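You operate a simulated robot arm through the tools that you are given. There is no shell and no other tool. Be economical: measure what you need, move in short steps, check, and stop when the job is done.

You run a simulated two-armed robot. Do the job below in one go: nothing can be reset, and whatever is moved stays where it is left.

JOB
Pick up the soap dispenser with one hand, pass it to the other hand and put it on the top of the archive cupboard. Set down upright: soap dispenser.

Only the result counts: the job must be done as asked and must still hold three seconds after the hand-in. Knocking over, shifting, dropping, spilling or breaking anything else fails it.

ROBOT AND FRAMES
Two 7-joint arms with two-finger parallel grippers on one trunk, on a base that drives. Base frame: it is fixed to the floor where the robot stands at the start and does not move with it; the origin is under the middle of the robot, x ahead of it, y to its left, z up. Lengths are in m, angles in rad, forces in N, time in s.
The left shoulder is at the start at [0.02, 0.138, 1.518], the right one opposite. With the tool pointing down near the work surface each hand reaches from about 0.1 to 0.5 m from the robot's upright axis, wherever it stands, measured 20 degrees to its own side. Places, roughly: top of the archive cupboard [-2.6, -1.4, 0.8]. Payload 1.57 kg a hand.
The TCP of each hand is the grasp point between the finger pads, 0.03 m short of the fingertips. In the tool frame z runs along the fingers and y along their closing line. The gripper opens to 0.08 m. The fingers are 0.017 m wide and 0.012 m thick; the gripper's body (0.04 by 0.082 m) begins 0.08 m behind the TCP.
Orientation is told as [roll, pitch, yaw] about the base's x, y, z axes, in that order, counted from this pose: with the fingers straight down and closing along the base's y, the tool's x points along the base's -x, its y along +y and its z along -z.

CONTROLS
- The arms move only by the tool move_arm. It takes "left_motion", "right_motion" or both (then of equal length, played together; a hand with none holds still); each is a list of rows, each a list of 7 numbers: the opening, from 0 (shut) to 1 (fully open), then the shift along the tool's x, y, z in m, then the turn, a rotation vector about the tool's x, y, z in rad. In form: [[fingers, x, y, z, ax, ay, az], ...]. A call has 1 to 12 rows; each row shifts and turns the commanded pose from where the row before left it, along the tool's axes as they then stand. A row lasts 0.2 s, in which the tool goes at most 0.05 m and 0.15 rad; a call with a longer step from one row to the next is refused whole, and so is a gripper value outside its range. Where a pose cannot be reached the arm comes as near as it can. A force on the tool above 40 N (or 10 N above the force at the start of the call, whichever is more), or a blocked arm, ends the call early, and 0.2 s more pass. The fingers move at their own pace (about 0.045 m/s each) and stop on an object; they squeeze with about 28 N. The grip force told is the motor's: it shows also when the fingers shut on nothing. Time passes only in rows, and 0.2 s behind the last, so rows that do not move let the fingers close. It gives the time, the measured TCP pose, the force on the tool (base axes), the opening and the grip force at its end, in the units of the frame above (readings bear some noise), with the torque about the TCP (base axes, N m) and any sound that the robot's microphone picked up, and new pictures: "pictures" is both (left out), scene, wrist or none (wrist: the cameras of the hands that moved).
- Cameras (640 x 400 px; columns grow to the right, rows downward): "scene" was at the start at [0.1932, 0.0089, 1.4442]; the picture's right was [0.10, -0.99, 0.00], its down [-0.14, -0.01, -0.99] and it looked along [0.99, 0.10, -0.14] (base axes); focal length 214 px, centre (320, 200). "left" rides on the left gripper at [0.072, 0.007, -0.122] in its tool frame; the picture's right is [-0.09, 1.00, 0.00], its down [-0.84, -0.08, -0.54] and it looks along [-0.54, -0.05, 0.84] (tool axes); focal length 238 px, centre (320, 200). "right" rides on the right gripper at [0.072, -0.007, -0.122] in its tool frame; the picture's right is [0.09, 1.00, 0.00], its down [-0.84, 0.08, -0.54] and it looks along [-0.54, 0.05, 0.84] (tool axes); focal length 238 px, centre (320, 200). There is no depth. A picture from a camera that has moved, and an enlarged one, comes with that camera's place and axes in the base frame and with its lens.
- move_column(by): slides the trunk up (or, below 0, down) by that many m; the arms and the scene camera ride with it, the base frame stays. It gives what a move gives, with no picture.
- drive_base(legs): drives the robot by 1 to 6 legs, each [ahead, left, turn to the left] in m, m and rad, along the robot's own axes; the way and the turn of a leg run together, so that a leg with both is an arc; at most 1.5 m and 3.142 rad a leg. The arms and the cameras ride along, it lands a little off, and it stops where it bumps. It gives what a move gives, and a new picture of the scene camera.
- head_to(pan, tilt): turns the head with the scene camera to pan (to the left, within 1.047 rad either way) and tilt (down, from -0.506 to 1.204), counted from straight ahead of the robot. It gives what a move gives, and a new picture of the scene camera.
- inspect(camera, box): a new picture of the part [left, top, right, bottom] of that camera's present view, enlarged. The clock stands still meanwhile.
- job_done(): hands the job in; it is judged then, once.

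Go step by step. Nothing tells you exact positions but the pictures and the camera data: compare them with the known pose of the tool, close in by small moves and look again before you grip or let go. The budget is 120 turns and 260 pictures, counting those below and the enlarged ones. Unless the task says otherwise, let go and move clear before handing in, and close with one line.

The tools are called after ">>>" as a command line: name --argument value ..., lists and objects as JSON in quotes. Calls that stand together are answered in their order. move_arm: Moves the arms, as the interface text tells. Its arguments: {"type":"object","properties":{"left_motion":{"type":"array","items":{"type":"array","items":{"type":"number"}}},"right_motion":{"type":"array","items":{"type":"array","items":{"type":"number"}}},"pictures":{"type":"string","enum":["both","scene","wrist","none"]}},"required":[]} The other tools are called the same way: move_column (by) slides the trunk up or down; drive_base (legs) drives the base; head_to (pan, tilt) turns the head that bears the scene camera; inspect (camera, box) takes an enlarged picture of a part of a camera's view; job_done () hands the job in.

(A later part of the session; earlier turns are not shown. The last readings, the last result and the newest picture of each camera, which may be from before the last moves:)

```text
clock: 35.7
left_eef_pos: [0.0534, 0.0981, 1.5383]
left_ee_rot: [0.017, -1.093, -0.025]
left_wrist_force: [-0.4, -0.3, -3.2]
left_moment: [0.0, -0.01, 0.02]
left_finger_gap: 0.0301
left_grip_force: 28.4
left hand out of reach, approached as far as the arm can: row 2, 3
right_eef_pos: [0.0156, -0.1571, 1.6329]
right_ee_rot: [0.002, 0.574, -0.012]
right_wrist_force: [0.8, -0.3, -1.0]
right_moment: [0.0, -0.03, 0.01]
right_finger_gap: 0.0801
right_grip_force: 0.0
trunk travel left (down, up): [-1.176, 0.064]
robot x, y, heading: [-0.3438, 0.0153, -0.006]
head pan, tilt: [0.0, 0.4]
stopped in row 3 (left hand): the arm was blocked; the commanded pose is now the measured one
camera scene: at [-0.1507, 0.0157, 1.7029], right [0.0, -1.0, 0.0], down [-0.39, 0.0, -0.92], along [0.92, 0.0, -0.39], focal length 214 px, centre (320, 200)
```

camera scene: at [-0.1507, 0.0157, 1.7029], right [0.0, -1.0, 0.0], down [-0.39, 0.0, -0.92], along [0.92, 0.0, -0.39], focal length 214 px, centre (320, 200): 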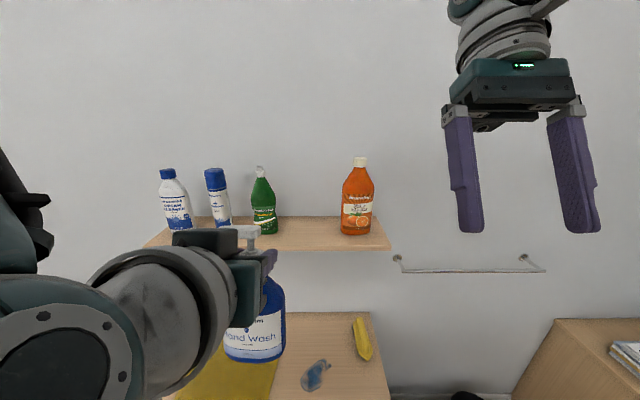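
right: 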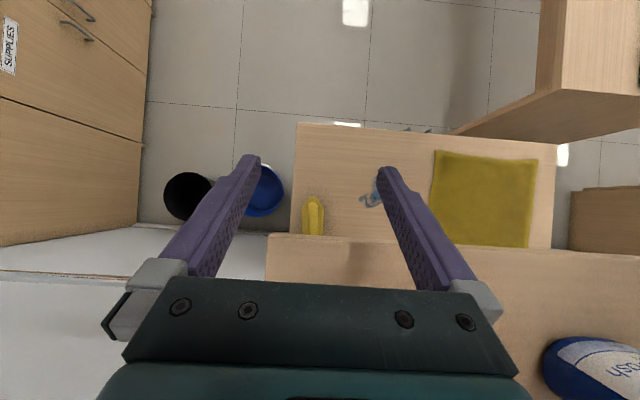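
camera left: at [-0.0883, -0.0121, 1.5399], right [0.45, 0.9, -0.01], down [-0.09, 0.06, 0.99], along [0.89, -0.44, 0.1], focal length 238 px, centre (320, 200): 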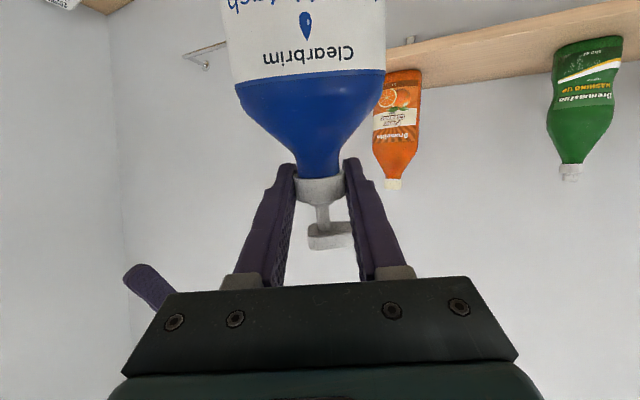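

The arm flipped into a freer elbow-low posture, with the dispenser well in view. I'll try the yaw to the right again from here.

>>> move_arm --left_motion '[[0, 0, 0, 0, 0.115, 0, 0.06], [0, 0, 0, 0, 0.115, 0, 0.06], [0, 0, 0, 0, 0.115, 0, 0.06], [0, 0, 0, 0, 0.115, 0, 0.06], [0, 0, 0, 0, 0, 0, 0]]' --pictures "scene"

```text
clock: 36.3
left_eef_pos: [0.0023, 0.0521, 1.5031]
left_ee_rot: [-0.044, -0.893, -0.176]
left_wrist_force: [0.2, -0.4, -2.8]
left_moment: [-0.03, -0.05, 0.03]
left_finger_gap: 0.0303
left_grip_force: 27.5
left hand out of reach, approached as far as the arm can: row 1, 2, 3
right_eef_pos: [0.0155, -0.1562, 1.6336]
right_ee_rot: [0.003, 0.572, -0.011]
right_wrist_force: [-0.6, -0.2, 0.4]
right_moment: [-0.02, -0.01, 0.02]
right_finger_gap: 0.0801
right_grip_force: 0.1
trunk travel left (down, up): [-1.176, 0.064]
robot x, y, heading: [-0.3443, 0.0203, -0.007]
head pan, tilt: [0.0, 0.4]
stopped in row 3 (left hand): the arm was blocked; the commanded pose is now the measured one
camera scene: at [-0.1508, 0.0165, 1.702], right [0.0, -1.0, 0.0], down [-0.4, 0.0, -0.92], along [0.92, 0.0, -0.4], focal length 214 px, centre (320, 200)
```

scene: 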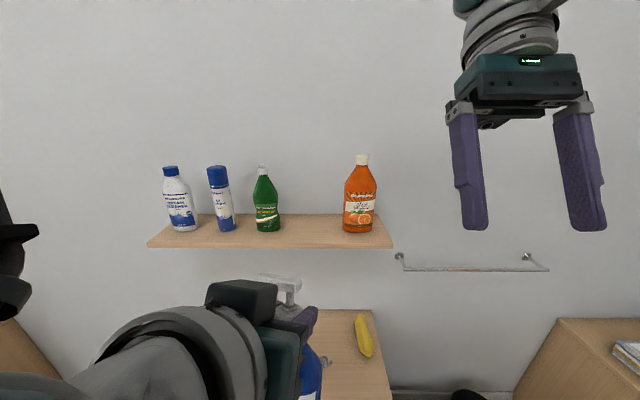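

The arm was tucking in toward the body. I'll extend the hand forward, outward and lower, into a natural elbow-down posture.

>>> move_arm --left_motion '[[0, 0.0095, 0.0245, 0.0275, 0, 0, 0], [0, 0.0095, 0.0245, 0.0275, 0, 0, 0], [0, 0.0095, 0.0245, 0.0275, 0, 0, 0], [0, 0.0095, 0.0245, 0.0275, 0, 0, 0], [0, 0, 0, 0, 0, 0, 0]]' --pictures "scene"

```text
clock: 37.5
left_eef_pos: [0.1, 0.0405, 1.459]
left_ee_rot: [-0.032, -0.881, -0.178]
left_wrist_force: [0.2, -0.4, -2.5]
left_moment: [0.01, -0.08, -0.02]
left_finger_gap: 0.0302
left_grip_force: 27.6
left hand out of reach, approached as far as the arm can: row 1, 2, 3, 4
right_eef_pos: [0.0155, -0.1565, 1.6335]
right_ee_rot: [0.002, 0.575, -0.012]
right_wrist_force: [0.8, -0.5, -0.5]
right_moment: [-0.04, -0.02, 0.03]
right_finger_gap: 0.0799
right_grip_force: 0.0
trunk travel left (down, up): [-1.176, 0.064]
robot x, y, heading: [-0.3449, 0.0153, -0.005]
head pan, tilt: [0.0, 0.4]
camera scene: at [-0.1507, 0.0156, 1.7029], right [0.0, -1.0, 0.0], down [-0.39, 0.0, -0.92], along [0.92, 0.0, -0.39], focal length 214 px, centre (320, 200)
```

scene: 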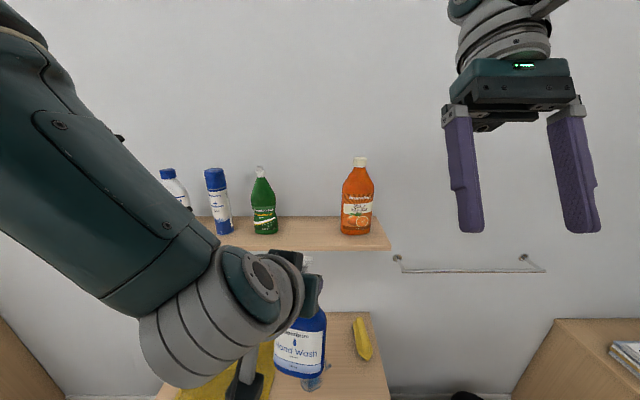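

The dispenser is held ahead, its top leaning about 0.43 rad forward. The right hand can take the pump head along the bottle's axis, closing across the thin side of the nozzle. I'll yaw the right hand about +1.35 rad and see whether it's comfortable.

>>> move_arm --right_motion '[[1, 0, 0, 0, 0, 0, -0.15], [1, 0, 0, 0, 0, 0, -0.15], [1, 0, 0, 0, 0, 0, -0.15], [1, 0, 0, 0, 0, 0, -0.15], [1, 0, 0, 0, 0, 0, -0.15], [1, 0, 0, 0, 0, 0, -0.15], [1, 0, 0, 0, 0, 0, -0.15], [1, 0, 0, 0, 0, 0, -0.15], [1, 0, 0, 0, 0, 0, -0.15], [1, 0, 0, 0, 0, 0, 0]]' --pictures "both"

```text
clock: 39.7
left_eef_pos: [0.0997, 0.0411, 1.4597]
left_ee_rot: [-0.031, -0.881, -0.179]
left_wrist_force: [-0.2, -0.2, -2.5]
left_moment: [-0.02, -0.06, -0.01]
left_finger_gap: 0.0302
left_grip_force: 27.8
right_eef_pos: [-0.1324, -0.0929, 1.6442]
right_ee_rot: [0.563, 0.118, 1.371]
right_wrist_force: [0.0, -0.2, -0.5]
right_moment: [-0.03, -0.02, -0.01]
right_finger_gap: 0.08
right_grip_force: 0.1
right hand out of reach, approached as far as the arm can: row 2, 3, 4, 5, 6, 7, 8, 9
trunk travel left (down, up): [-1.176, 0.064]
robot x, y, heading: [-0.3422, 0.0188, -0.003]
head pan, tilt: [0.0, 0.4]
camera scene: at [-0.1507, 0.0156, 1.7029], right [0.0, -1.0, 0.0], down [-0.39, 0.0, -0.92], along [0.92, 0.0, -0.39], focal length 214 px, centre (320, 200)
camera right: at [-0.0767, -0.1654, 1.7515], right [-0.83, 0.14, 0.54], down [0.39, 0.83, 0.4], along [-0.39, 0.54, -0.74], focal length 238 px, centre (320, 200)
```

scene: 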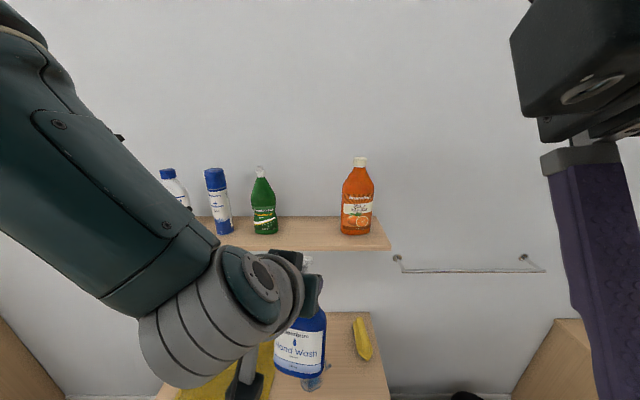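
right: 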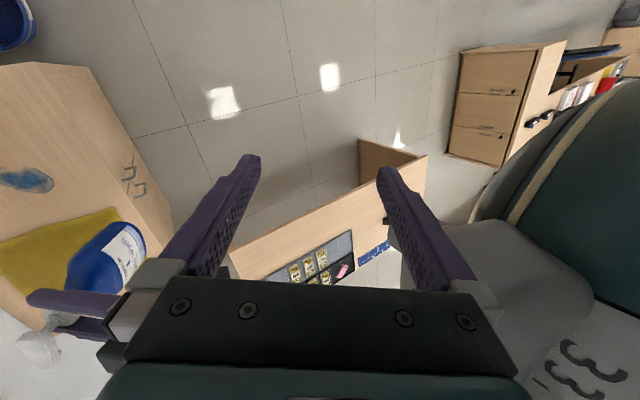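

The right hand reached the orientation but retreated. I'll lower and advance it on its own side to see how far it gets in this orientation.

>>> move_arm --right_motion '[[1, -0.009, -0.039, 0.017, 0, 0, 0], [1, -0.009, -0.039, 0.017, 0, 0, 0], [1, -0.009, -0.039, 0.017, 0, 0, 0], [1, -0.009, -0.039, 0.017, 0, 0, 0], [1, 0, 0, 0, 0, 0, 0]]' --pictures "both"

```text
clock: 40.9
left_eef_pos: [0.0997, 0.0403, 1.4588]
left_ee_rot: [-0.032, -0.882, -0.178]
left_wrist_force: [0.6, 0.2, -2.0]
left_moment: [0.01, -0.06, 0.0]
left_finger_gap: 0.0304
left_grip_force: 27.9
right_eef_pos: [-0.144, -0.0673, 1.5802]
right_ee_rot: [0.563, 0.118, 1.373]
right_wrist_force: [-1.0, -0.1, 0.3]
right_moment: [0.0, 0.01, -0.01]
right_finger_gap: 0.0799
right_grip_force: 0.0
right hand out of reach, approached as far as the arm can: row 1, 2, 3, 4
trunk travel left (down, up): [-1.176, 0.064]
robot x, y, heading: [-0.3461, 0.0165, -0.01]
head pan, tilt: [0.0, 0.4]
camera scene: at [-0.1507, 0.0156, 1.7029], right [0.0, -1.0, 0.0], down [-0.39, 0.0, -0.92], along [0.92, 0.0, -0.39], focal length 214 px, centre (320, 200)
camera right: at [-0.0878, -0.1389, 1.6877], right [-0.83, 0.14, 0.54], down [0.4, 0.83, 0.4], along [-0.39, 0.54, -0.74], focal length 238 px, centre (320, 200)
```

scene: 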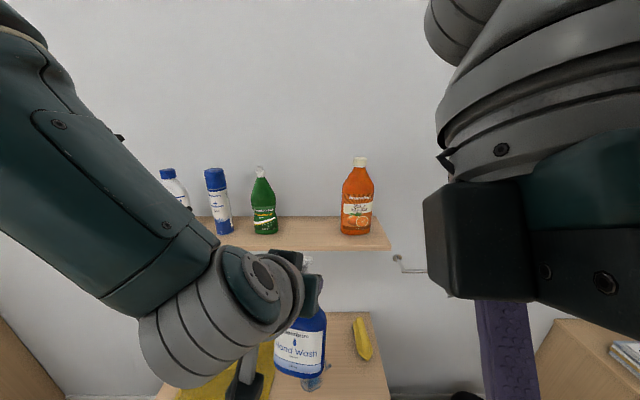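
right: 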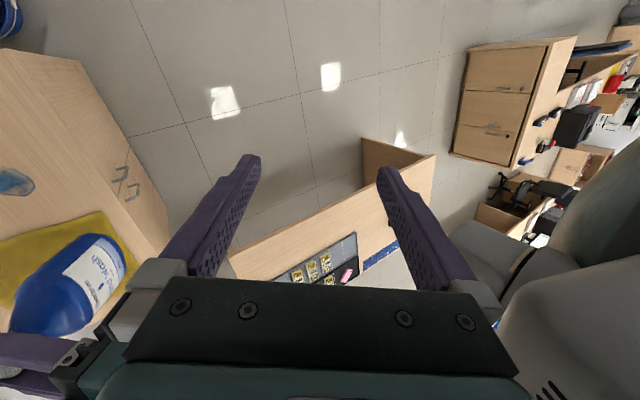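

The right arm can't reach forward in that orientation, so I'll turn it back to its own side. Then I'll test how much yaw the left hand can get where it is.

>>> move_arm --right_motion '[[1, 0, 0, 0, 0, 0, 0.15], [1, 0, 0, 0, 0, 0, 0.15], [1, 0, 0, 0, 0, 0, 0.15], [1, 0, 0, 0, 0, 0, 0.15], [1, 0, 0, 0, 0, 0, 0.15], [1, 0, 0, 0, 0, 0, 0.15], [1, 0, -0.03, 0, 0, 0, 0.15], [1, 0, -0.04, 0, 0, 0, 0.15], [1, 0, -0.04, 0, 0, 0, 0.15], [1, 0, -0.03, 0, 0, 0, 0]]' --pictures "none"

>>> move_arm --left_motion '[[0, 0, 0, 0, 0.1, 0, 0.083], [0, 0, 0, 0, 0.1, 0, 0.083], [0, 0, 0, 0, 0.1, 0, 0.083], [0, 0, 0, 0, 0, 0, 0]]' --pictures "scene"

```text
clock: 43.1
left_eef_pos: [0.0994, 0.0409, 1.4593]
left_ee_rot: [-0.033, -0.881, -0.178]
left_wrist_force: [0.6, 0.2, -3.0]
left_moment: [0.0, -0.03, 0.01]
left_finger_gap: 0.0302
left_grip_force: 27.9
right_eef_pos: [-0.1186, -0.2005, 1.564]
right_ee_rot: [0.0, 0.574, -0.013]
right_wrist_force: [0.3, 0.5, -0.4]
right_moment: [0.0, 0.01, -0.03]
right_finger_gap: 0.0799
right_grip_force: 0.1
trunk travel left (down, up): [-1.176, 0.064]
robot x, y, heading: [-0.3449, 0.0141, -0.006]
head pan, tilt: [0.0, 0.4]
```

```text
clock: 44.1
left_eef_pos: [0.101, 0.0244, 1.4708]
left_ee_rot: [-0.026, -0.878, -0.249]
left_wrist_force: [0.5, 0.7, -1.9]
left_moment: [-0.02, -0.09, 0.03]
left_finger_gap: 0.0306
left_grip_force: 28.2
left hand out of reach, approached as far as the arm can: row 1, 2, 3
right_eef_pos: [-0.1185, -0.2007, 1.5643]
right_ee_rot: [-0.001, 0.575, -0.009]
right_wrist_force: [0.2, -0.1, 0.5]
right_moment: [0.0, 0.0, 0.01]
right_finger_gap: 0.0799
right_grip_force: 0.1
trunk travel left (down, up): [-1.176, 0.064]
robot x, y, heading: [-0.3446, 0.0181, -0.004]
head pan, tilt: [0.0, 0.4]
camera scene: at [-0.1507, 0.0156, 1.7029], right [0.0, -1.0, 0.0], down [-0.39, 0.0, -0.92], along [0.92, 0.0, -0.39], focal length 214 px, centre (320, 200)
```

scene: 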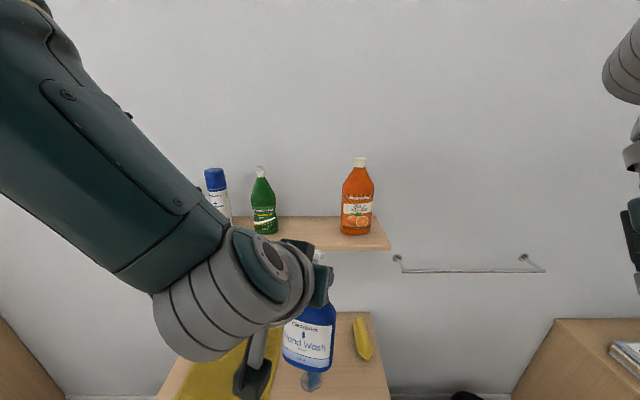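

The left wrist is at its yaw limit near the centre. I'll test further out to the left, where pointing inward should come naturally.

>>> move_arm --left_motion '[[0, 0.0164, 0.0342, -0.0198, 0, 0, 0], [0, 0.0164, 0.0342, -0.0198, 0, 0, 0], [0, 0.0164, 0.0342, -0.0198, 0, 0, 0], [0, 0.0164, 0.0342, -0.0198, 0, 0, 0], [0, 0.0164, 0.0342, -0.0198, 0, 0, 0], [0, 0, 0, 0, 0, 0, 0]]' --pictures "scene"

```text
clock: 45.2
left_eef_pos: [0.0262, 0.0777, 1.4876]
left_ee_rot: [-0.061, -0.716, -0.241]
left_wrist_force: [0.2, 0.0, -4.1]
left_moment: [-0.02, -0.09, 0.0]
left_finger_gap: 0.0301
left_grip_force: 27.9
left hand out of reach, approached as far as the arm can: row 1, 2, 3, 4, 5
right_eef_pos: [-0.1191, -0.201, 1.5635]
right_ee_rot: [0.001, 0.575, -0.01]
right_wrist_force: [0.4, -0.3, -0.1]
right_moment: [-0.01, 0.01, 0.01]
right_finger_gap: 0.0799
right_grip_force: 0.1
trunk travel left (down, up): [-1.176, 0.064]
robot x, y, heading: [-0.3438, 0.0151, -0.006]
head pan, tilt: [0.0, 0.4]
stopped in row 5 (left hand): the arm was blocked; the commanded pose is now the measured one
camera scene: at [-0.1508, 0.0156, 1.7029], right [0.0, -1.0, 0.0], down [-0.39, 0.0, -0.92], along [0.92, 0.0, -0.39], focal length 214 px, centre (320, 200)
```

scene: 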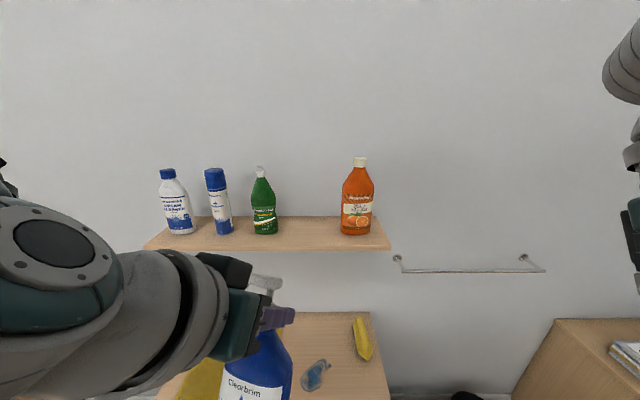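

The arm has flipped to the posture where the wrist comes in from the left. I'll try yawing inward in this posture.

>>> move_arm --left_motion '[[0, 0, 0, 0, 0.085, 0, 0.098], [0, 0, 0, 0, 0.085, 0, 0.098], [0, 0, 0, 0, 0.085, 0, 0.098], [0, 0, 0, 0, 0, 0, 0]]' --pictures "scene"

```text
clock: 46.2
left_eef_pos: [0.0228, 0.0724, 1.4878]
left_ee_rot: [-0.057, -0.737, -0.635]
left_wrist_force: [0.7, -0.4, -2.9]
left_moment: [-0.07, -0.09, -0.01]
left_finger_gap: 0.0299
left_grip_force: 27.6
left hand out of reach, approached as far as the arm can: row 1
right_eef_pos: [-0.1195, -0.2017, 1.5644]
right_ee_rot: [0.001, 0.575, -0.009]
right_wrist_force: [-0.4, -0.7, -0.4]
right_moment: [-0.02, -0.01, -0.04]
right_finger_gap: 0.08
right_grip_force: 0.1
trunk travel left (down, up): [-1.176, 0.064]
robot x, y, heading: [-0.3432, 0.0185, -0.006]
head pan, tilt: [0.0, 0.4]
camera scene: at [-0.1508, 0.0156, 1.7029], right [0.0, -1.0, 0.0], down [-0.39, 0.0, -0.92], along [0.92, 0.0, -0.39], focal length 214 px, centre (320, 200)
```

scene: 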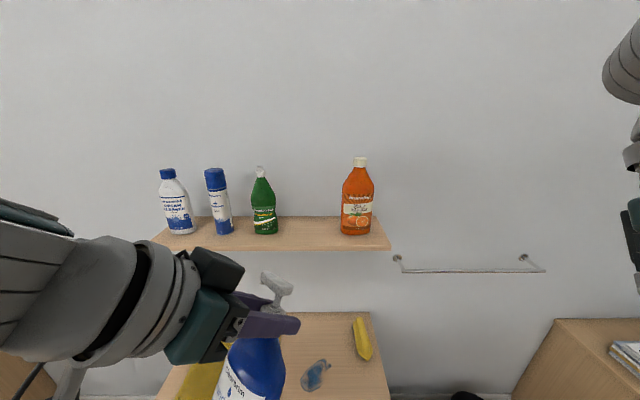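

That works: yaw is now −0.64 and the dispenser is well in view. I'll continue turning.

>>> move_arm --left_motion '[[0, 0, 0, 0, 0.085, 0, 0.098], [0, 0, 0, 0, 0.085, 0, 0.098], [0, 0, 0, 0, 0.085, 0, 0.098], [0, 0, 0, 0, 0.085, 0, 0.098], [0, 0, 0, 0, 0, 0, 0]]' --pictures "scene"

```text
clock: 47.4
left_eef_pos: [0.0226, 0.0724, 1.4872]
left_ee_rot: [-0.033, -0.753, -1.167]
left_wrist_force: [-0.2, 0.1, -2.8]
left_moment: [-0.06, 0.01, 0.02]
left_finger_gap: 0.03
left_grip_force: 28.3
right_eef_pos: [-0.1181, -0.2001, 1.5637]
right_ee_rot: [0.001, 0.575, -0.01]
right_wrist_force: [0.3, -0.2, 0.5]
right_moment: [0.01, -0.04, 0.0]
right_finger_gap: 0.0799
right_grip_force: 0.1
trunk travel left (down, up): [-1.176, 0.064]
robot x, y, heading: [-0.3441, 0.0197, -0.011]
head pan, tilt: [0.0, 0.4]
camera scene: at [-0.1508, 0.0156, 1.7029], right [0.0, -1.0, 0.0], down [-0.39, 0.0, -0.92], along [0.92, 0.0, -0.39], focal length 214 px, centre (320, 200)
```

scene: 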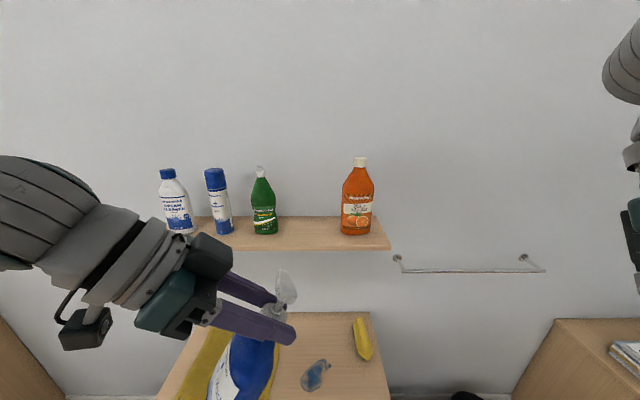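

Very natural posture now. I'll pitch the hand up to bring the dispenser upright again and finish the yaw.

>>> move_arm --left_motion '[[0, 0, 0, 0, 0, -0.14, 0], [0, 0, 0, 0, 0, -0.14, 0], [0, 0, 0, 0, 0, -0.14, 0], [0, 0, 0, 0, 0, -0.14, 0], [0, 0, 0, 0, 0.1, 0, 0.025], [0, 0, 0, 0, 0.1, 0, 0.025], [0, 0, 0, 0, 0.1, 0, 0.025], [0, 0, 0, 0, 0, 0, 0]]' --pictures "both"

```text
clock: 49.2
left_eef_pos: [0.0212, 0.0736, 1.4874]
left_ee_rot: [-0.112, -1.321, -1.391]
left_wrist_force: [0.5, 0.2, -2.7]
left_moment: [0.03, -0.01, 0.02]
left_finger_gap: 0.0303
left_grip_force: 28.3
right_eef_pos: [-0.1186, -0.2017, 1.564]
right_ee_rot: [0.002, 0.573, -0.01]
right_wrist_force: [-0.8, -0.3, 0.7]
right_moment: [-0.01, 0.0, -0.01]
right_finger_gap: 0.0801
right_grip_force: 0.1
trunk travel left (down, up): [-1.176, 0.064]
robot x, y, heading: [-0.3409, 0.0178, -0.003]
head pan, tilt: [0.0, 0.4]
camera scene: at [-0.1508, 0.0156, 1.7029], right [0.0, -1.0, 0.0], down [-0.39, 0.0, -0.92], along [0.92, 0.0, -0.39], focal length 214 px, centre (320, 200)
camera left: at [0.018, 0.2079, 1.4475], right [1.0, 0.05, 0.06], down [-0.07, 0.32, 0.95], along [0.03, -0.95, 0.32], focal length 238 px, centre (320, 200)
```

scene: 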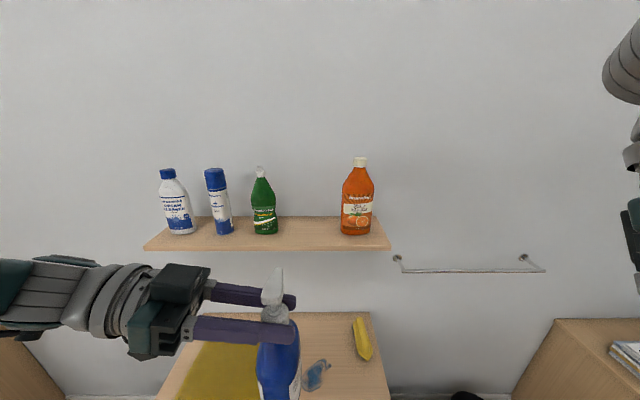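
left: 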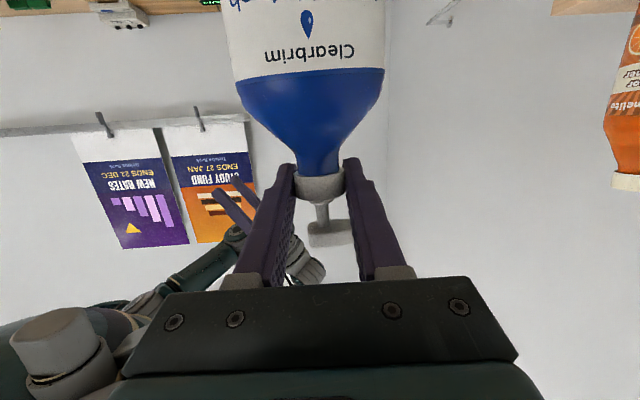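

The dispenser is upright with its narrow sides facing ±y, which suits a natural right-hand grip from the front. I'll slide the bottle toward centre with the left hand while pitching the right hand forward on its own side.

>>> move_arm --left_motion '[[0, -0.0097, -0.003, 0.0388, 0, 0, 0], [0, -0.0097, -0.003, 0.0388, 0, 0, 0], [0, 0, 0, 0, 0, 0, 0], [0, 0, 0, 0, 0, 0, 0], [0, 0, 0, 0, 0, 0, 0], [0, 0, 0, 0, 0, 0, 0], [0, 0, 0, 0, 0, 0, 0], [0, 0, 0, 0, 0, 0, 0], [0, 0, 0, 0, 0, 0, 0], [0, 0, 0, 0, 0, 0, 0], [0, 0, 0, 0, 0, 0, 0]]' --right_motion '[[1, -0.028, -0.01, -0.018, 0, 0, 0], [1, -0.028, -0.01, -0.018, 0, 0, 0], [1, -0.028, -0.01, -0.018, 0, 0, 0], [1, 0, 0, 0, 0, -0.147, 0], [1, 0, 0, 0, 0, -0.147, 0], [1, 0, 0, 0, 0, -0.147, 0], [1, 0, 0, 0, 0, -0.147, 0], [1, 0, 0, 0, 0, -0.147, 0], [1, 0, 0, 0, 0, -0.147, 0], [1, 0, 0, 0, 0, -0.147, 0], [1, 0, 0, 0, 0, 0, 0]]' --pictures "both"

```text
clock: 51.6
left_eef_pos: [0.024, -0.0089, 1.4864]
left_ee_rot: [-0.107, -1.321, -1.393]
left_wrist_force: [0.2, -0.7, -2.7]
left_moment: [0.03, 0.04, 0.01]
left_finger_gap: 0.0303
left_grip_force: 28.0
right_eef_pos: [-0.0198, -0.2328, 1.5634]
right_ee_rot: [0.002, -0.456, -0.012]
right_wrist_force: [0.4, 0.5, -0.4]
right_moment: [0.02, 0.04, 0.01]
right_finger_gap: 0.0802
right_grip_force: 0.0
trunk travel left (down, up): [-1.176, 0.064]
robot x, y, heading: [-0.345, 0.0177, -0.008]
head pan, tilt: [0.0, 0.4]
camera scene: at [-0.1508, 0.0156, 1.7029], right [0.0, -1.0, 0.0], down [-0.39, 0.0, -0.92], along [0.92, 0.0, -0.39], focal length 214 px, centre (320, 200)
camera right: at [-0.1382, -0.2374, 1.6414], right [-0.07, 1.0, -0.04], down [0.51, 0.07, 0.86], along [0.86, 0.04, -0.52], focal length 238 px, centre (320, 200)
camera left: at [0.0198, 0.1266, 1.4478], right [1.0, 0.05, 0.06], down [-0.07, 0.32, 0.95], along [0.03, -0.95, 0.32], focal length 238 px, centre (320, 200)
```

scene: 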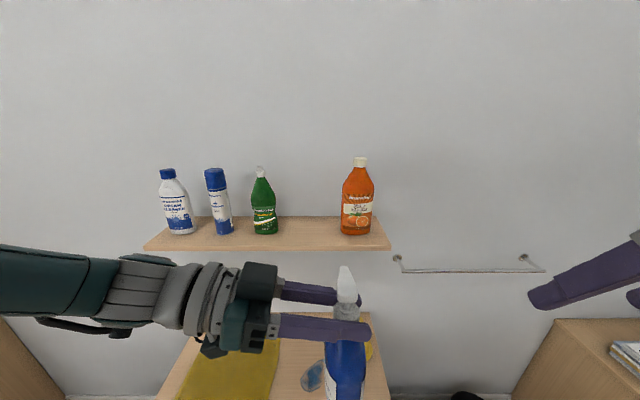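
right: 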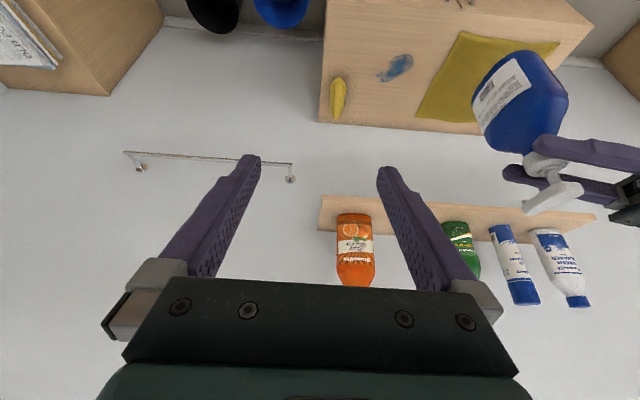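
left: 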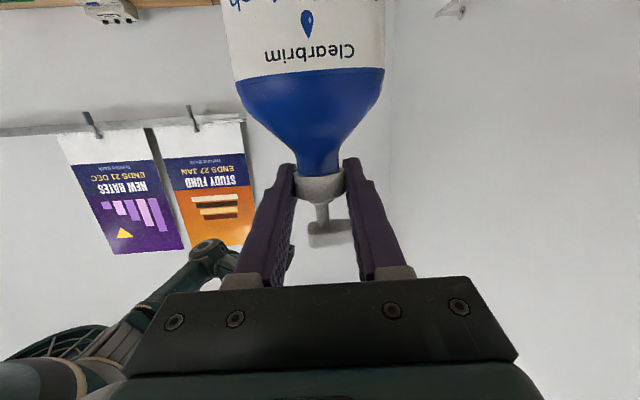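

Ideal geometry: bottle axis at about (0.024, −0.012) with its base at z≈1.361. I'll finish pitching the right hand to −0.9 and bring it part way to the pre-grasp point.

>>> move_arm --right_motion '[[1, 0, 0, 0, 0, -0.148, 0], [1, 0, 0, 0, 0, -0.148, 0], [1, 0, 0, 0, 0, -0.148, 0], [1, 0.023, 0.033, 0.007, 0, 0, 0], [1, 0.023, 0.033, 0.007, 0, 0, 0], [1, 0.023, 0.033, 0.007, 0, 0, 0], [1, 0.023, 0.033, 0.007, 0, 0, 0], [1, 0, 0, 0, 0, 0, 0]]' --pictures "both"

```text
clock: 53.4
left_eef_pos: [0.0237, -0.0087, 1.488]
left_ee_rot: [-0.109, -1.321, -1.392]
left_wrist_force: [0.5, 0.1, -3.4]
left_moment: [0.03, 0.02, 0.02]
left_finger_gap: 0.0302
left_grip_force: 28.0
right_eef_pos: [-0.0103, -0.2201, 1.559]
right_ee_rot: [0.001, -0.801, -0.012]
right_wrist_force: [0.5, -0.6, -0.9]
right_moment: [0.01, 0.03, -0.01]
right_finger_gap: 0.0799
right_grip_force: 0.1
right hand out of reach, approached as far as the arm can: row 2, 3, 4, 5, 6, 7
trunk travel left (down, up): [-1.176, 0.064]
robot x, y, heading: [-0.3435, 0.0196, -0.004]
head pan, tilt: [0.0, 0.4]
camera scene: at [-0.1508, 0.0156, 1.7029], right [0.0, -1.0, 0.0], down [-0.39, 0.0, -0.92], along [0.92, 0.0, -0.39], focal length 214 px, centre (320, 200)
camera right: at [-0.1486, -0.2259, 1.5925], right [-0.05, 1.0, -0.06], down [0.2, 0.07, 0.98], along [0.98, 0.04, -0.2], focal length 238 px, centre (320, 200)
```

scene: 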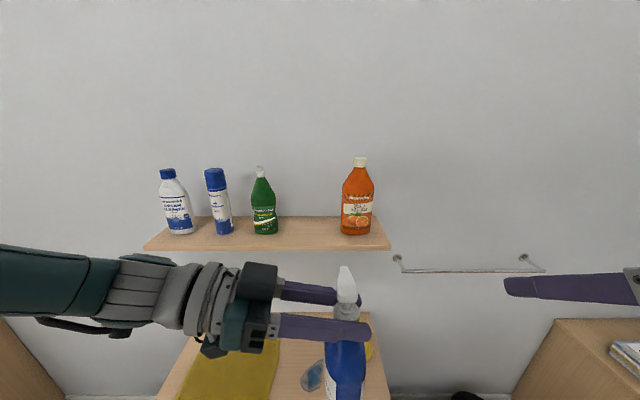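
right: 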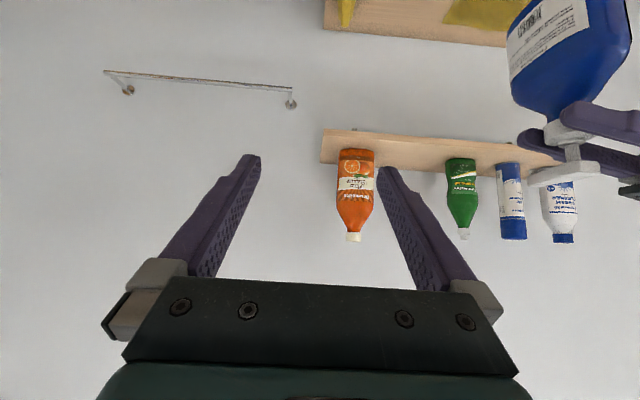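

The right wrist hits the same bend limit. The left arm was freed by yawing inward, so I'll mirror that with the right hand.

>>> move_arm --right_motion '[[1, 0, 0, 0, -0.093, 0, -0.09], [1, 0, 0, 0, -0.093, 0, -0.09], [1, 0, 0, 0, -0.093, 0, -0.09], [1, 0, 0, 0, -0.093, 0, -0.09], [1, 0, 0, 0, -0.093, 0, -0.09], [1, 0, 0, 0, 0, 0, 0]]' --pictures "both"

```text
clock: 54.8
left_eef_pos: [0.0234, -0.0079, 1.4869]
left_ee_rot: [-0.107, -1.323, -1.393]
left_wrist_force: [0.2, -0.4, -3.1]
left_moment: [0.05, -0.03, -0.01]
left_finger_gap: 0.0303
left_grip_force: 28.2
right_eef_pos: [-0.0115, -0.2202, 1.5592]
right_ee_rot: [0.005, -0.8, 0.634]
right_wrist_force: [0.5, -0.2, 0.0]
right_moment: [0.01, -0.01, 0.01]
right_finger_gap: 0.0798
right_grip_force: 0.1
trunk travel left (down, up): [-1.176, 0.064]
robot x, y, heading: [-0.3439, 0.0185, -0.005]
head pan, tilt: [0.0, 0.4]
camera scene: at [-0.1508, 0.0156, 1.7029], right [0.0, -1.0, 0.0], down [-0.39, 0.0, -0.92], along [0.92, 0.0, -0.39], focal length 214 px, centre (320, 200)
camera right: at [-0.1197, -0.3077, 1.5923], right [-0.64, 0.76, -0.06], down [0.11, 0.17, 0.98], along [0.76, 0.62, -0.2], focal length 238 px, centre (320, 200)
```

scene: 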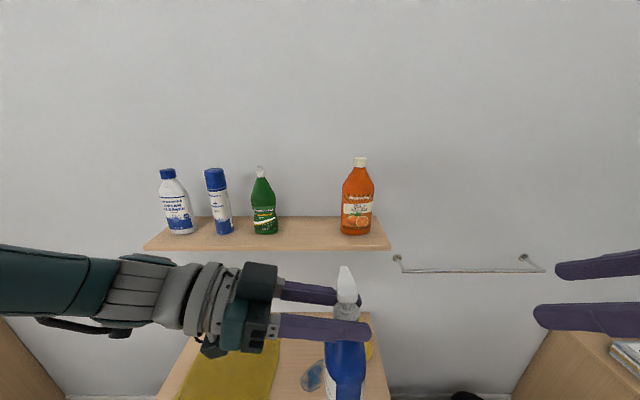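
right: 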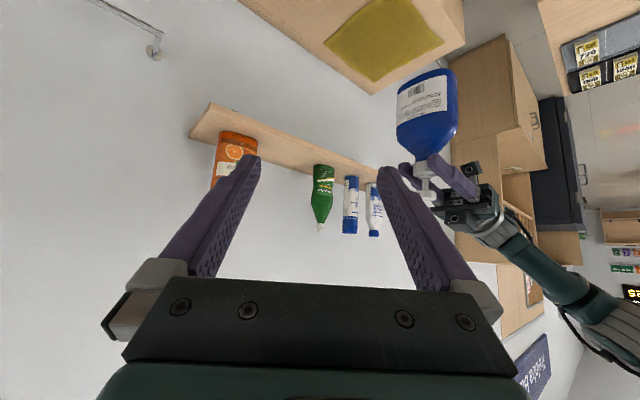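

The right hand now yaws freely, at 0.63. I'll turn the left hand, and so the bottle, by +0.53 about vertical so the bottle's narrow axis matches the right hand's closing line.

>>> move_arm --left_motion '[[0, 0, 0, 0, -0.129, -0.004, -0.032], [0, 0, 0, 0, -0.129, -0.004, -0.032], [0, 0, 0, 0, -0.129, -0.004, -0.032], [0, 0, 0, 0, -0.129, -0.004, -0.032], [0, 0, 0, 0, 0, 0, 0]]' --pictures "both"

```text
clock: 56.0
left_eef_pos: [0.0227, -0.0073, 1.4868]
left_ee_rot: [-0.095, -1.323, -0.872]
left_wrist_force: [0.0, -0.2, -2.9]
left_moment: [0.03, 0.01, 0.0]
left_finger_gap: 0.0304
left_grip_force: 27.9
right_eef_pos: [-0.0117, -0.2196, 1.5602]
right_ee_rot: [0.004, -0.801, 0.633]
right_wrist_force: [-0.3, 0.3, 0.5]
right_moment: [0.02, 0.02, 0.01]
right_finger_gap: 0.0801
right_grip_force: 0.0
trunk travel left (down, up): [-1.176, 0.064]
robot x, y, heading: [-0.3462, 0.016, -0.003]
head pan, tilt: [0.0, 0.4]
camera scene: at [-0.1508, 0.0156, 1.7029], right [0.0, -1.0, 0.0], down [-0.39, 0.0, -0.92], along [0.92, 0.0, -0.39], focal length 214 px, centre (320, 200)
camera left: at [-0.0502, 0.1062, 1.4476], right [0.83, 0.55, 0.07], down [-0.23, 0.23, 0.95], along [0.5, -0.8, 0.32], focal length 238 px, centre (320, 200)
```

scene: 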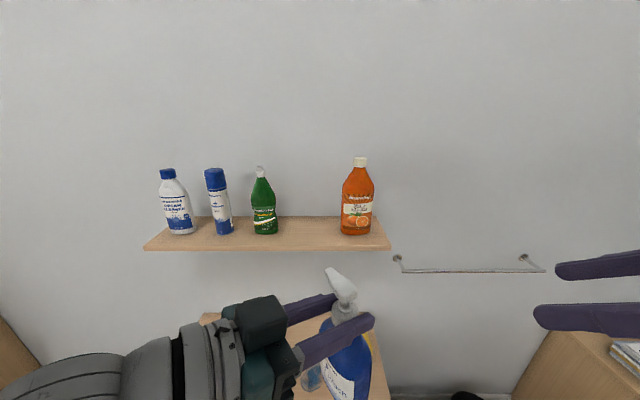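
left: 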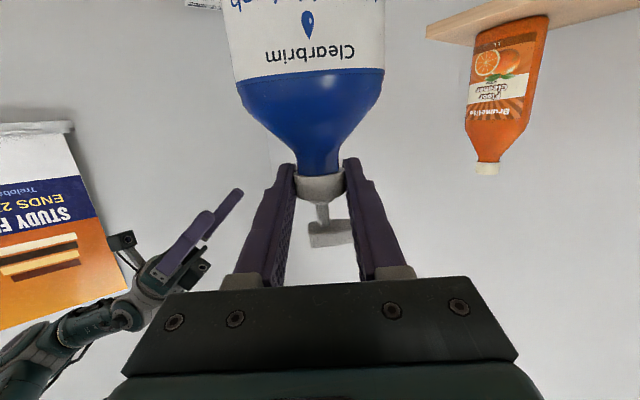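

Aligned: bottle narrow axis at yaw 0.605 against the right hand's 0.633. I'll move the right hand to a pre-grasp point 0.10 m back along its fingers.

>>> move_arm --right_motion '[[1, 0.001, 0.037, 0.029, 0, 0, 0], [1, 0.001, 0.037, 0.029, 0, 0, 0], [1, 0.001, 0.037, 0.029, 0, 0, 0], [1, 0.001, 0.037, 0.029, 0, 0, 0], [1, 0, 0, 0, 0, 0, 0]]' --pictures "both"

```text
clock: 57.2
left_eef_pos: [0.0226, -0.0076, 1.4878]
left_ee_rot: [-0.101, -1.321, -0.868]
left_wrist_force: [-0.2, 0.1, -2.9]
left_moment: [-0.01, -0.01, 0.01]
left_finger_gap: 0.0301
left_grip_force: 27.5
right_eef_pos: [-0.0351, -0.0542, 1.4745]
right_ee_rot: [-0.002, -0.798, 0.634]
right_wrist_force: [-0.8, -0.2, 0.6]
right_moment: [0.0, -0.03, 0.01]
right_finger_gap: 0.0801
right_grip_force: 0.1
trunk travel left (down, up): [-1.176, 0.064]
robot x, y, heading: [-0.3434, 0.0178, -0.003]
head pan, tilt: [0.0, 0.4]
camera scene: at [-0.1508, 0.0156, 1.7029], right [0.0, -1.0, 0.0], down [-0.39, 0.0, -0.92], along [0.92, 0.0, -0.39], focal length 214 px, centre (320, 200)
camera right: at [-0.1447, -0.1426, 1.5072], right [-0.64, 0.76, -0.07], down [0.11, 0.18, 0.98], along [0.76, 0.62, -0.2], focal length 238 px, centre (320, 200)
```

scene: 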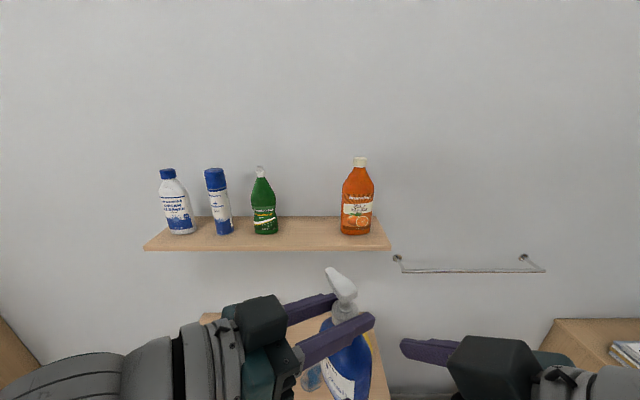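
right: 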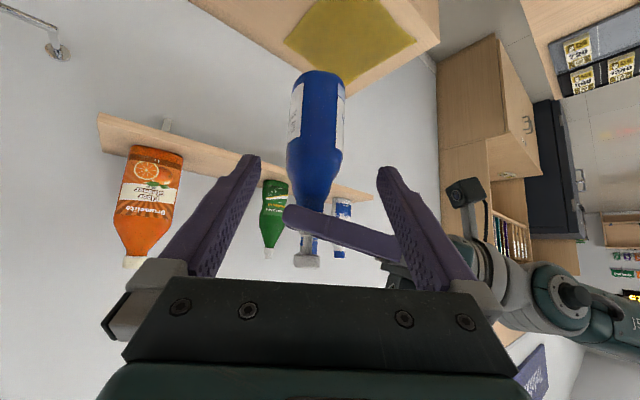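

Everything lines up, with the bottle centred between the right fingers. I'll advance 6 cm and check.

>>> move_arm --right_motion '[[1, 0, 0, 0.03, 0, 0, 0], [1, -0.001, 0, 0.03, 0, 0, 0], [1, 0, 0, 0, 0, 0, 0]]' --pictures "both"

```text
clock: 58.0
left_eef_pos: [0.0242, -0.0093, 1.4867]
left_ee_rot: [-0.102, -1.325, -0.869]
left_wrist_force: [-0.6, -1.3, -2.5]
left_moment: [0.04, 0.0, 0.02]
left_finger_gap: 0.0299
left_grip_force: 28.0
right_eef_pos: [-0.0187, -0.0442, 1.4537]
right_ee_rot: [0.006, -0.8, 0.633]
right_wrist_force: [-0.3, 0.3, -0.4]
right_moment: [-0.01, 0.0, 0.0]
right_finger_gap: 0.08
right_grip_force: 0.0
right hand out of reach, approached as far as the arm can: row 2
trunk travel left (down, up): [-1.176, 0.064]
robot x, y, heading: [-0.344, 0.017, -0.006]
head pan, tilt: [0.0, 0.4]
camera scene: at [-0.1508, 0.0156, 1.7029], right [0.0, -1.0, 0.0], down [-0.39, 0.0, -0.92], along [0.92, 0.0, -0.39], focal length 214 px, centre (320, 200)
camera right: at [-0.1263, -0.1306, 1.4873], right [-0.64, 0.76, -0.06], down [0.11, 0.17, 0.98], along [0.76, 0.62, -0.2], focal length 238 px, centre (320, 200)
```

scene: 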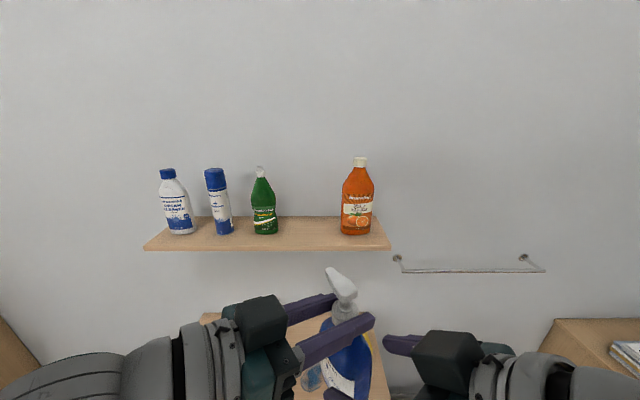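
right: 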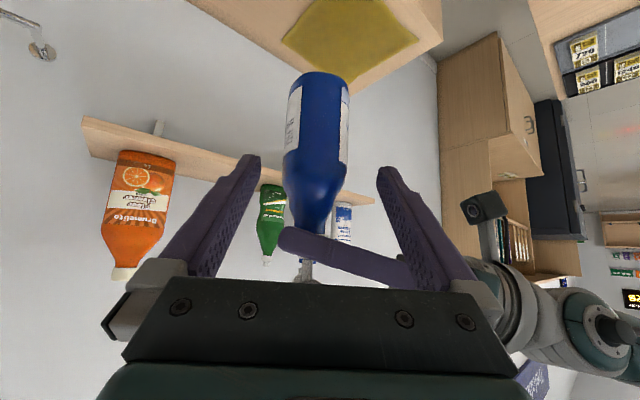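

The right hand can't go lower here, so I'll bring the bottle to it instead: the left hand moves up and back along the right fingers' line.

>>> move_arm --left_motion '[[0, -0.0153, -0.0188, -0.0034, 0, 0, 0], [0, -0.0153, -0.0188, -0.0034, 0, 0, 0], [0, 0, 0, 0, 0, 0, 0]]' --pictures "none"

>>> inspect --camera "right" --box '[120, 50, 520, 300]'

>>> inspect --camera "scene" --box '[200, 200, 520, 400]'

```text
clock: 58.8
left_eef_pos: [-0.0075, -0.0303, 1.522]
left_ee_rot: [-0.097, -1.324, -0.87]
left_wrist_force: [0.4, 0.5, -1.6]
left_moment: [0.04, 0.0, 0.0]
left_finger_gap: 0.03
left_grip_force: 27.9
right_eef_pos: [-0.0183, -0.043, 1.454]
right_ee_rot: [0.006, -0.8, 0.634]
right_wrist_force: [-0.2, 0.1, 0.9]
right_moment: [0.01, -0.02, -0.01]
right_finger_gap: 0.08
right_grip_force: 0.1
trunk travel left (down, up): [-1.176, 0.064]
robot x, y, heading: [-0.3391, 0.016, -0.002]
head pan, tilt: [0.0, 0.4]
```

```text
1.60 times, centred on (320, 175) of right
camera zoom: at [-0.1263, -0.1308, 1.4874], right [-0.64, 0.76, -0.06], down [0.11, 0.17, 0.98], along [0.76, 0.62, -0.2], focal length 381 px, centre (320, 240)
```

zoom: 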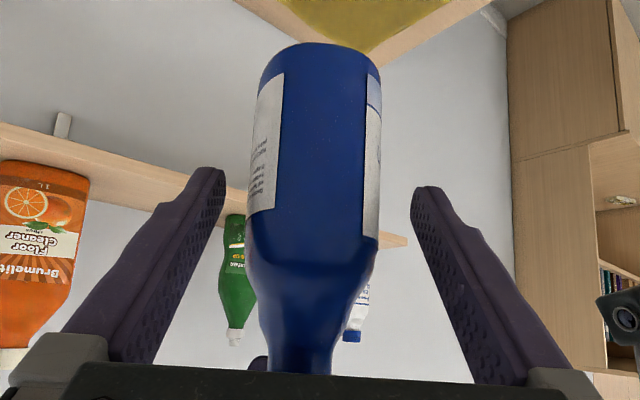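

```text
2.00 times, centred on (360, 300) of scene
camera zoom: at [-0.1508, 0.0156, 1.7029], right [0.0, -1.0, 0.0], down [-0.39, 0.0, -0.92], along [0.92, 0.0, -0.39], focal length 429 px, centre (240, 0)
```

zoom: 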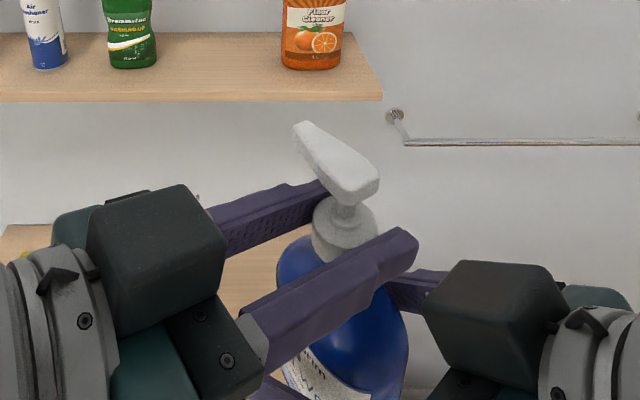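

The bottle is centred between the right fingers at mid-body height. I'll close in another centimetre, then close the right gripper while the left keeps hold.

>>> move_arm --left_motion '[[0, -0.008, -0.0088, -0.002, 0, 0, 0], [0, 0, 0, 0, 0, 0, 0], [0, 0, 0, 0, 0, 0, 0], [0, 0, 0, 0, 0, 0, 0], [0, 0, 0, 0, 0, 0, 0], [0, 0, 0, 0, 0, 0, 0]]' --right_motion '[[1, 0, 0, 0, 0, 0, 0], [1, 0, 0, 0, 0, 0, 0], [0, 0, 0, 0, 0, 0, 0], [0, 0, 0, 0, 0, 0, 0], [0, 0, 0, 0, 0, 0, 0], [0, 0, 0, 0, 0, 0, 0]]' --pictures "both"

```text
clock: 60.2
left_eef_pos: [-0.0147, -0.0344, 1.5276]
left_ee_rot: [-0.1, -1.322, -0.869]
left_wrist_force: [-10.1, 9.1, 1.5]
left_moment: [0.6, 0.51, 0.16]
left_finger_gap: 0.0305
left_grip_force: 28.1
right_eef_pos: [-0.0177, -0.0437, 1.4534]
right_ee_rot: [0.004, -0.8, 0.631]
right_wrist_force: [9.1, -9.5, -1.9]
right_moment: [0.01, 0.2, -0.25]
right_finger_gap: 0.0506
right_grip_force: 28.5
trunk travel left (down, up): [-1.176, 0.064]
robot x, y, heading: [-0.3482, 0.0152, -0.007]
head pan, tilt: [0.0, 0.4]
camera scene: at [-0.1508, 0.0156, 1.7029], right [0.0, -1.0, 0.0], down [-0.39, 0.0, -0.92], along [0.92, 0.0, -0.39], focal length 214 px, centre (320, 200)
camera right: at [-0.1261, -0.1313, 1.4873], right [-0.64, 0.76, -0.06], down [0.11, 0.18, 0.98], along [0.76, 0.62, -0.2], focal length 238 px, centre (320, 200)
camera left: at [-0.0869, 0.0801, 1.4886], right [0.83, 0.55, 0.06], down [-0.23, 0.23, 0.95], along [0.5, -0.8, 0.32], focal length 238 px, centre (320, 200)
```

scene: 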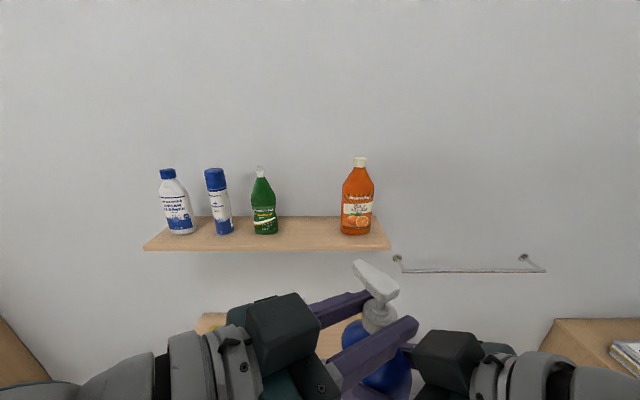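
right: 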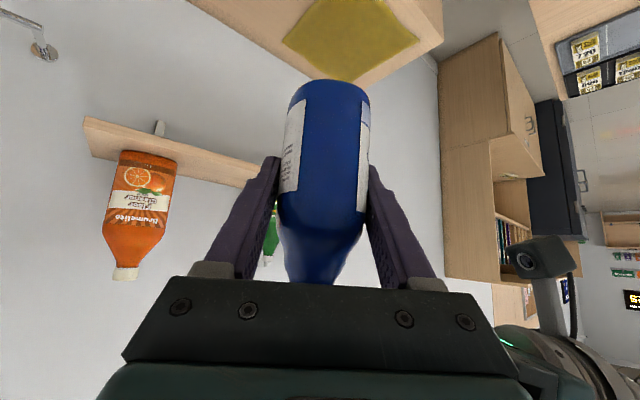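
left: 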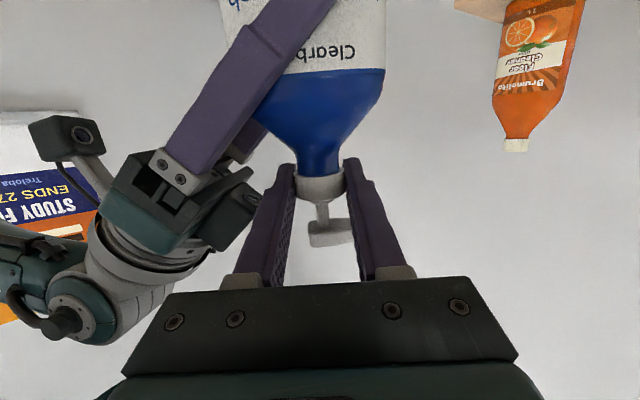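

The right gripper holds the body (0.051 m, 28 N). I'll open the left only partly, to clear the collar without touching the right palm, and check before withdrawing.

>>> move_arm --left_motion '[[0.6, 0, 0, 0, 0, 0, 0], [0.6, 0, 0, 0, 0, 0, 0], [0.6, 0, 0, 0, 0, 0, 0]]' --pictures "both"

```text
clock: 61.0
left_eef_pos: [-0.0131, -0.0356, 1.5281]
left_ee_rot: [-0.099, -1.324, -0.869]
left_wrist_force: [1.3, -0.2, 0.9]
left_moment: [0.01, -0.04, -0.01]
left_finger_gap: 0.047
left_grip_force: 0.1
right_eef_pos: [-0.0186, -0.043, 1.4544]
right_ee_rot: [0.008, -0.799, 0.632]
right_wrist_force: [-0.8, 0.5, -0.7]
right_moment: [0.01, -0.11, 0.02]
right_finger_gap: 0.0492
right_grip_force: 28.1
trunk travel left (down, up): [-1.176, 0.064]
robot x, y, heading: [-0.3418, 0.0141, -0.008]
head pan, tilt: [0.0, 0.4]
camera scene: at [-0.1508, 0.0156, 1.7029], right [0.0, -1.0, 0.0], down [-0.39, 0.0, -0.92], along [0.92, 0.0, -0.39], focal length 214 px, centre (320, 200)
camera left: at [-0.0866, 0.0799, 1.4888], right [0.83, 0.55, 0.07], down [-0.23, 0.23, 0.94], along [0.5, -0.8, 0.32], focal length 238 px, centre (320, 200)
```

scene: 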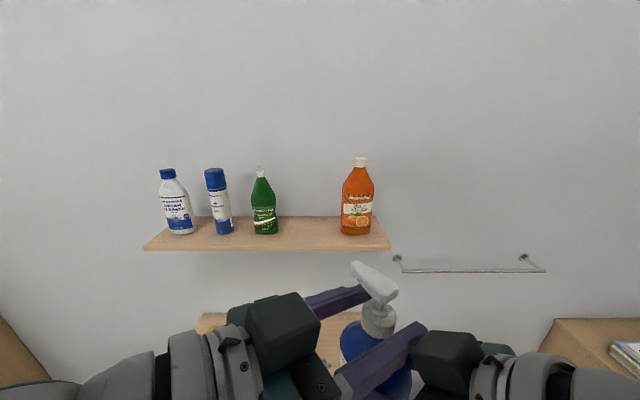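
left: 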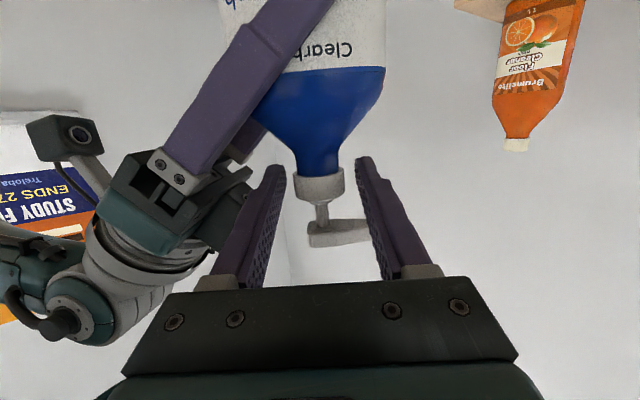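

The handover succeeded and the right hand carries the bottle alone. I'll withdraw the left hand straight back.

>>> move_arm --left_motion '[[0.6, 0.009, 0, -0.034, 0, 0, 0], [0.6, 0.009, 0, -0.034, 0, 0, 0], [0.6, 0.009, 0, -0.034, 0, 0, 0], [0.6, 0.009, 0, -0.034, 0, 0, 0], [0.6, 0, 0, 0, 0, 0, 0]]' --pictures "both"

```text
clock: 62.2
left_eef_pos: [-0.0947, 0.082, 1.5267]
left_ee_rot: [-0.1, -1.324, -0.872]
left_wrist_force: [0.1, 1.0, -0.4]
left_moment: [-0.02, 0.0, 0.01]
left_finger_gap: 0.0479
left_grip_force: 0.2
right_eef_pos: [-0.0186, -0.043, 1.454]
right_ee_rot: [0.004, -0.8, 0.631]
right_wrist_force: [-0.2, -0.3, 1.1]
right_moment: [0.01, 0.04, 0.02]
right_finger_gap: 0.049
right_grip_force: 28.1
trunk travel left (down, up): [-1.176, 0.064]
robot x, y, heading: [-0.3433, 0.0167, -0.005]
head pan, tilt: [0.0, 0.4]
camera scene: at [-0.1508, 0.0156, 1.7029], right [0.0, -1.0, 0.0], down [-0.39, 0.0, -0.92], along [0.92, 0.0, -0.39], focal length 214 px, centre (320, 200)
camera left: at [-0.1665, 0.1953, 1.4878], right [0.83, 0.55, 0.07], down [-0.23, 0.23, 0.94], along [0.5, -0.8, 0.32], focal length 238 px, centre (320, 200)
```

scene: 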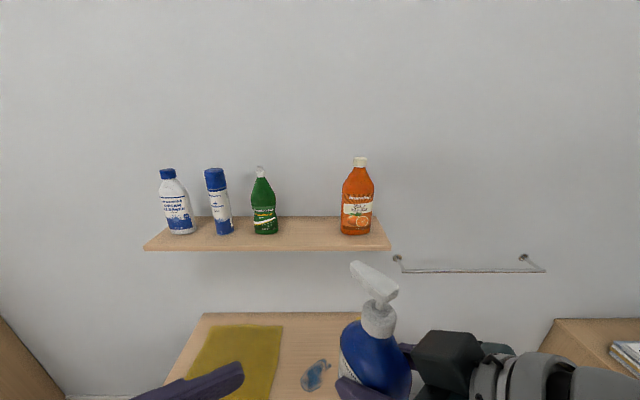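
left: 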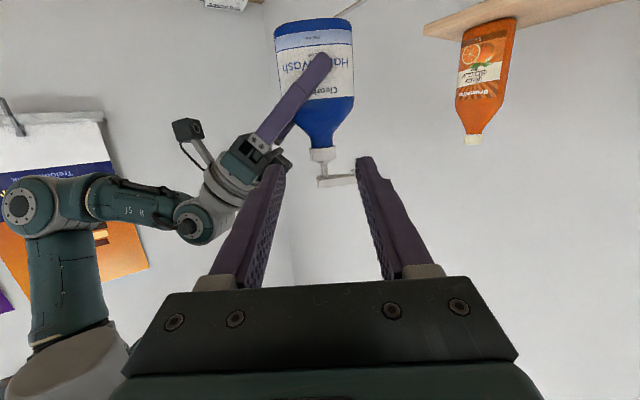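

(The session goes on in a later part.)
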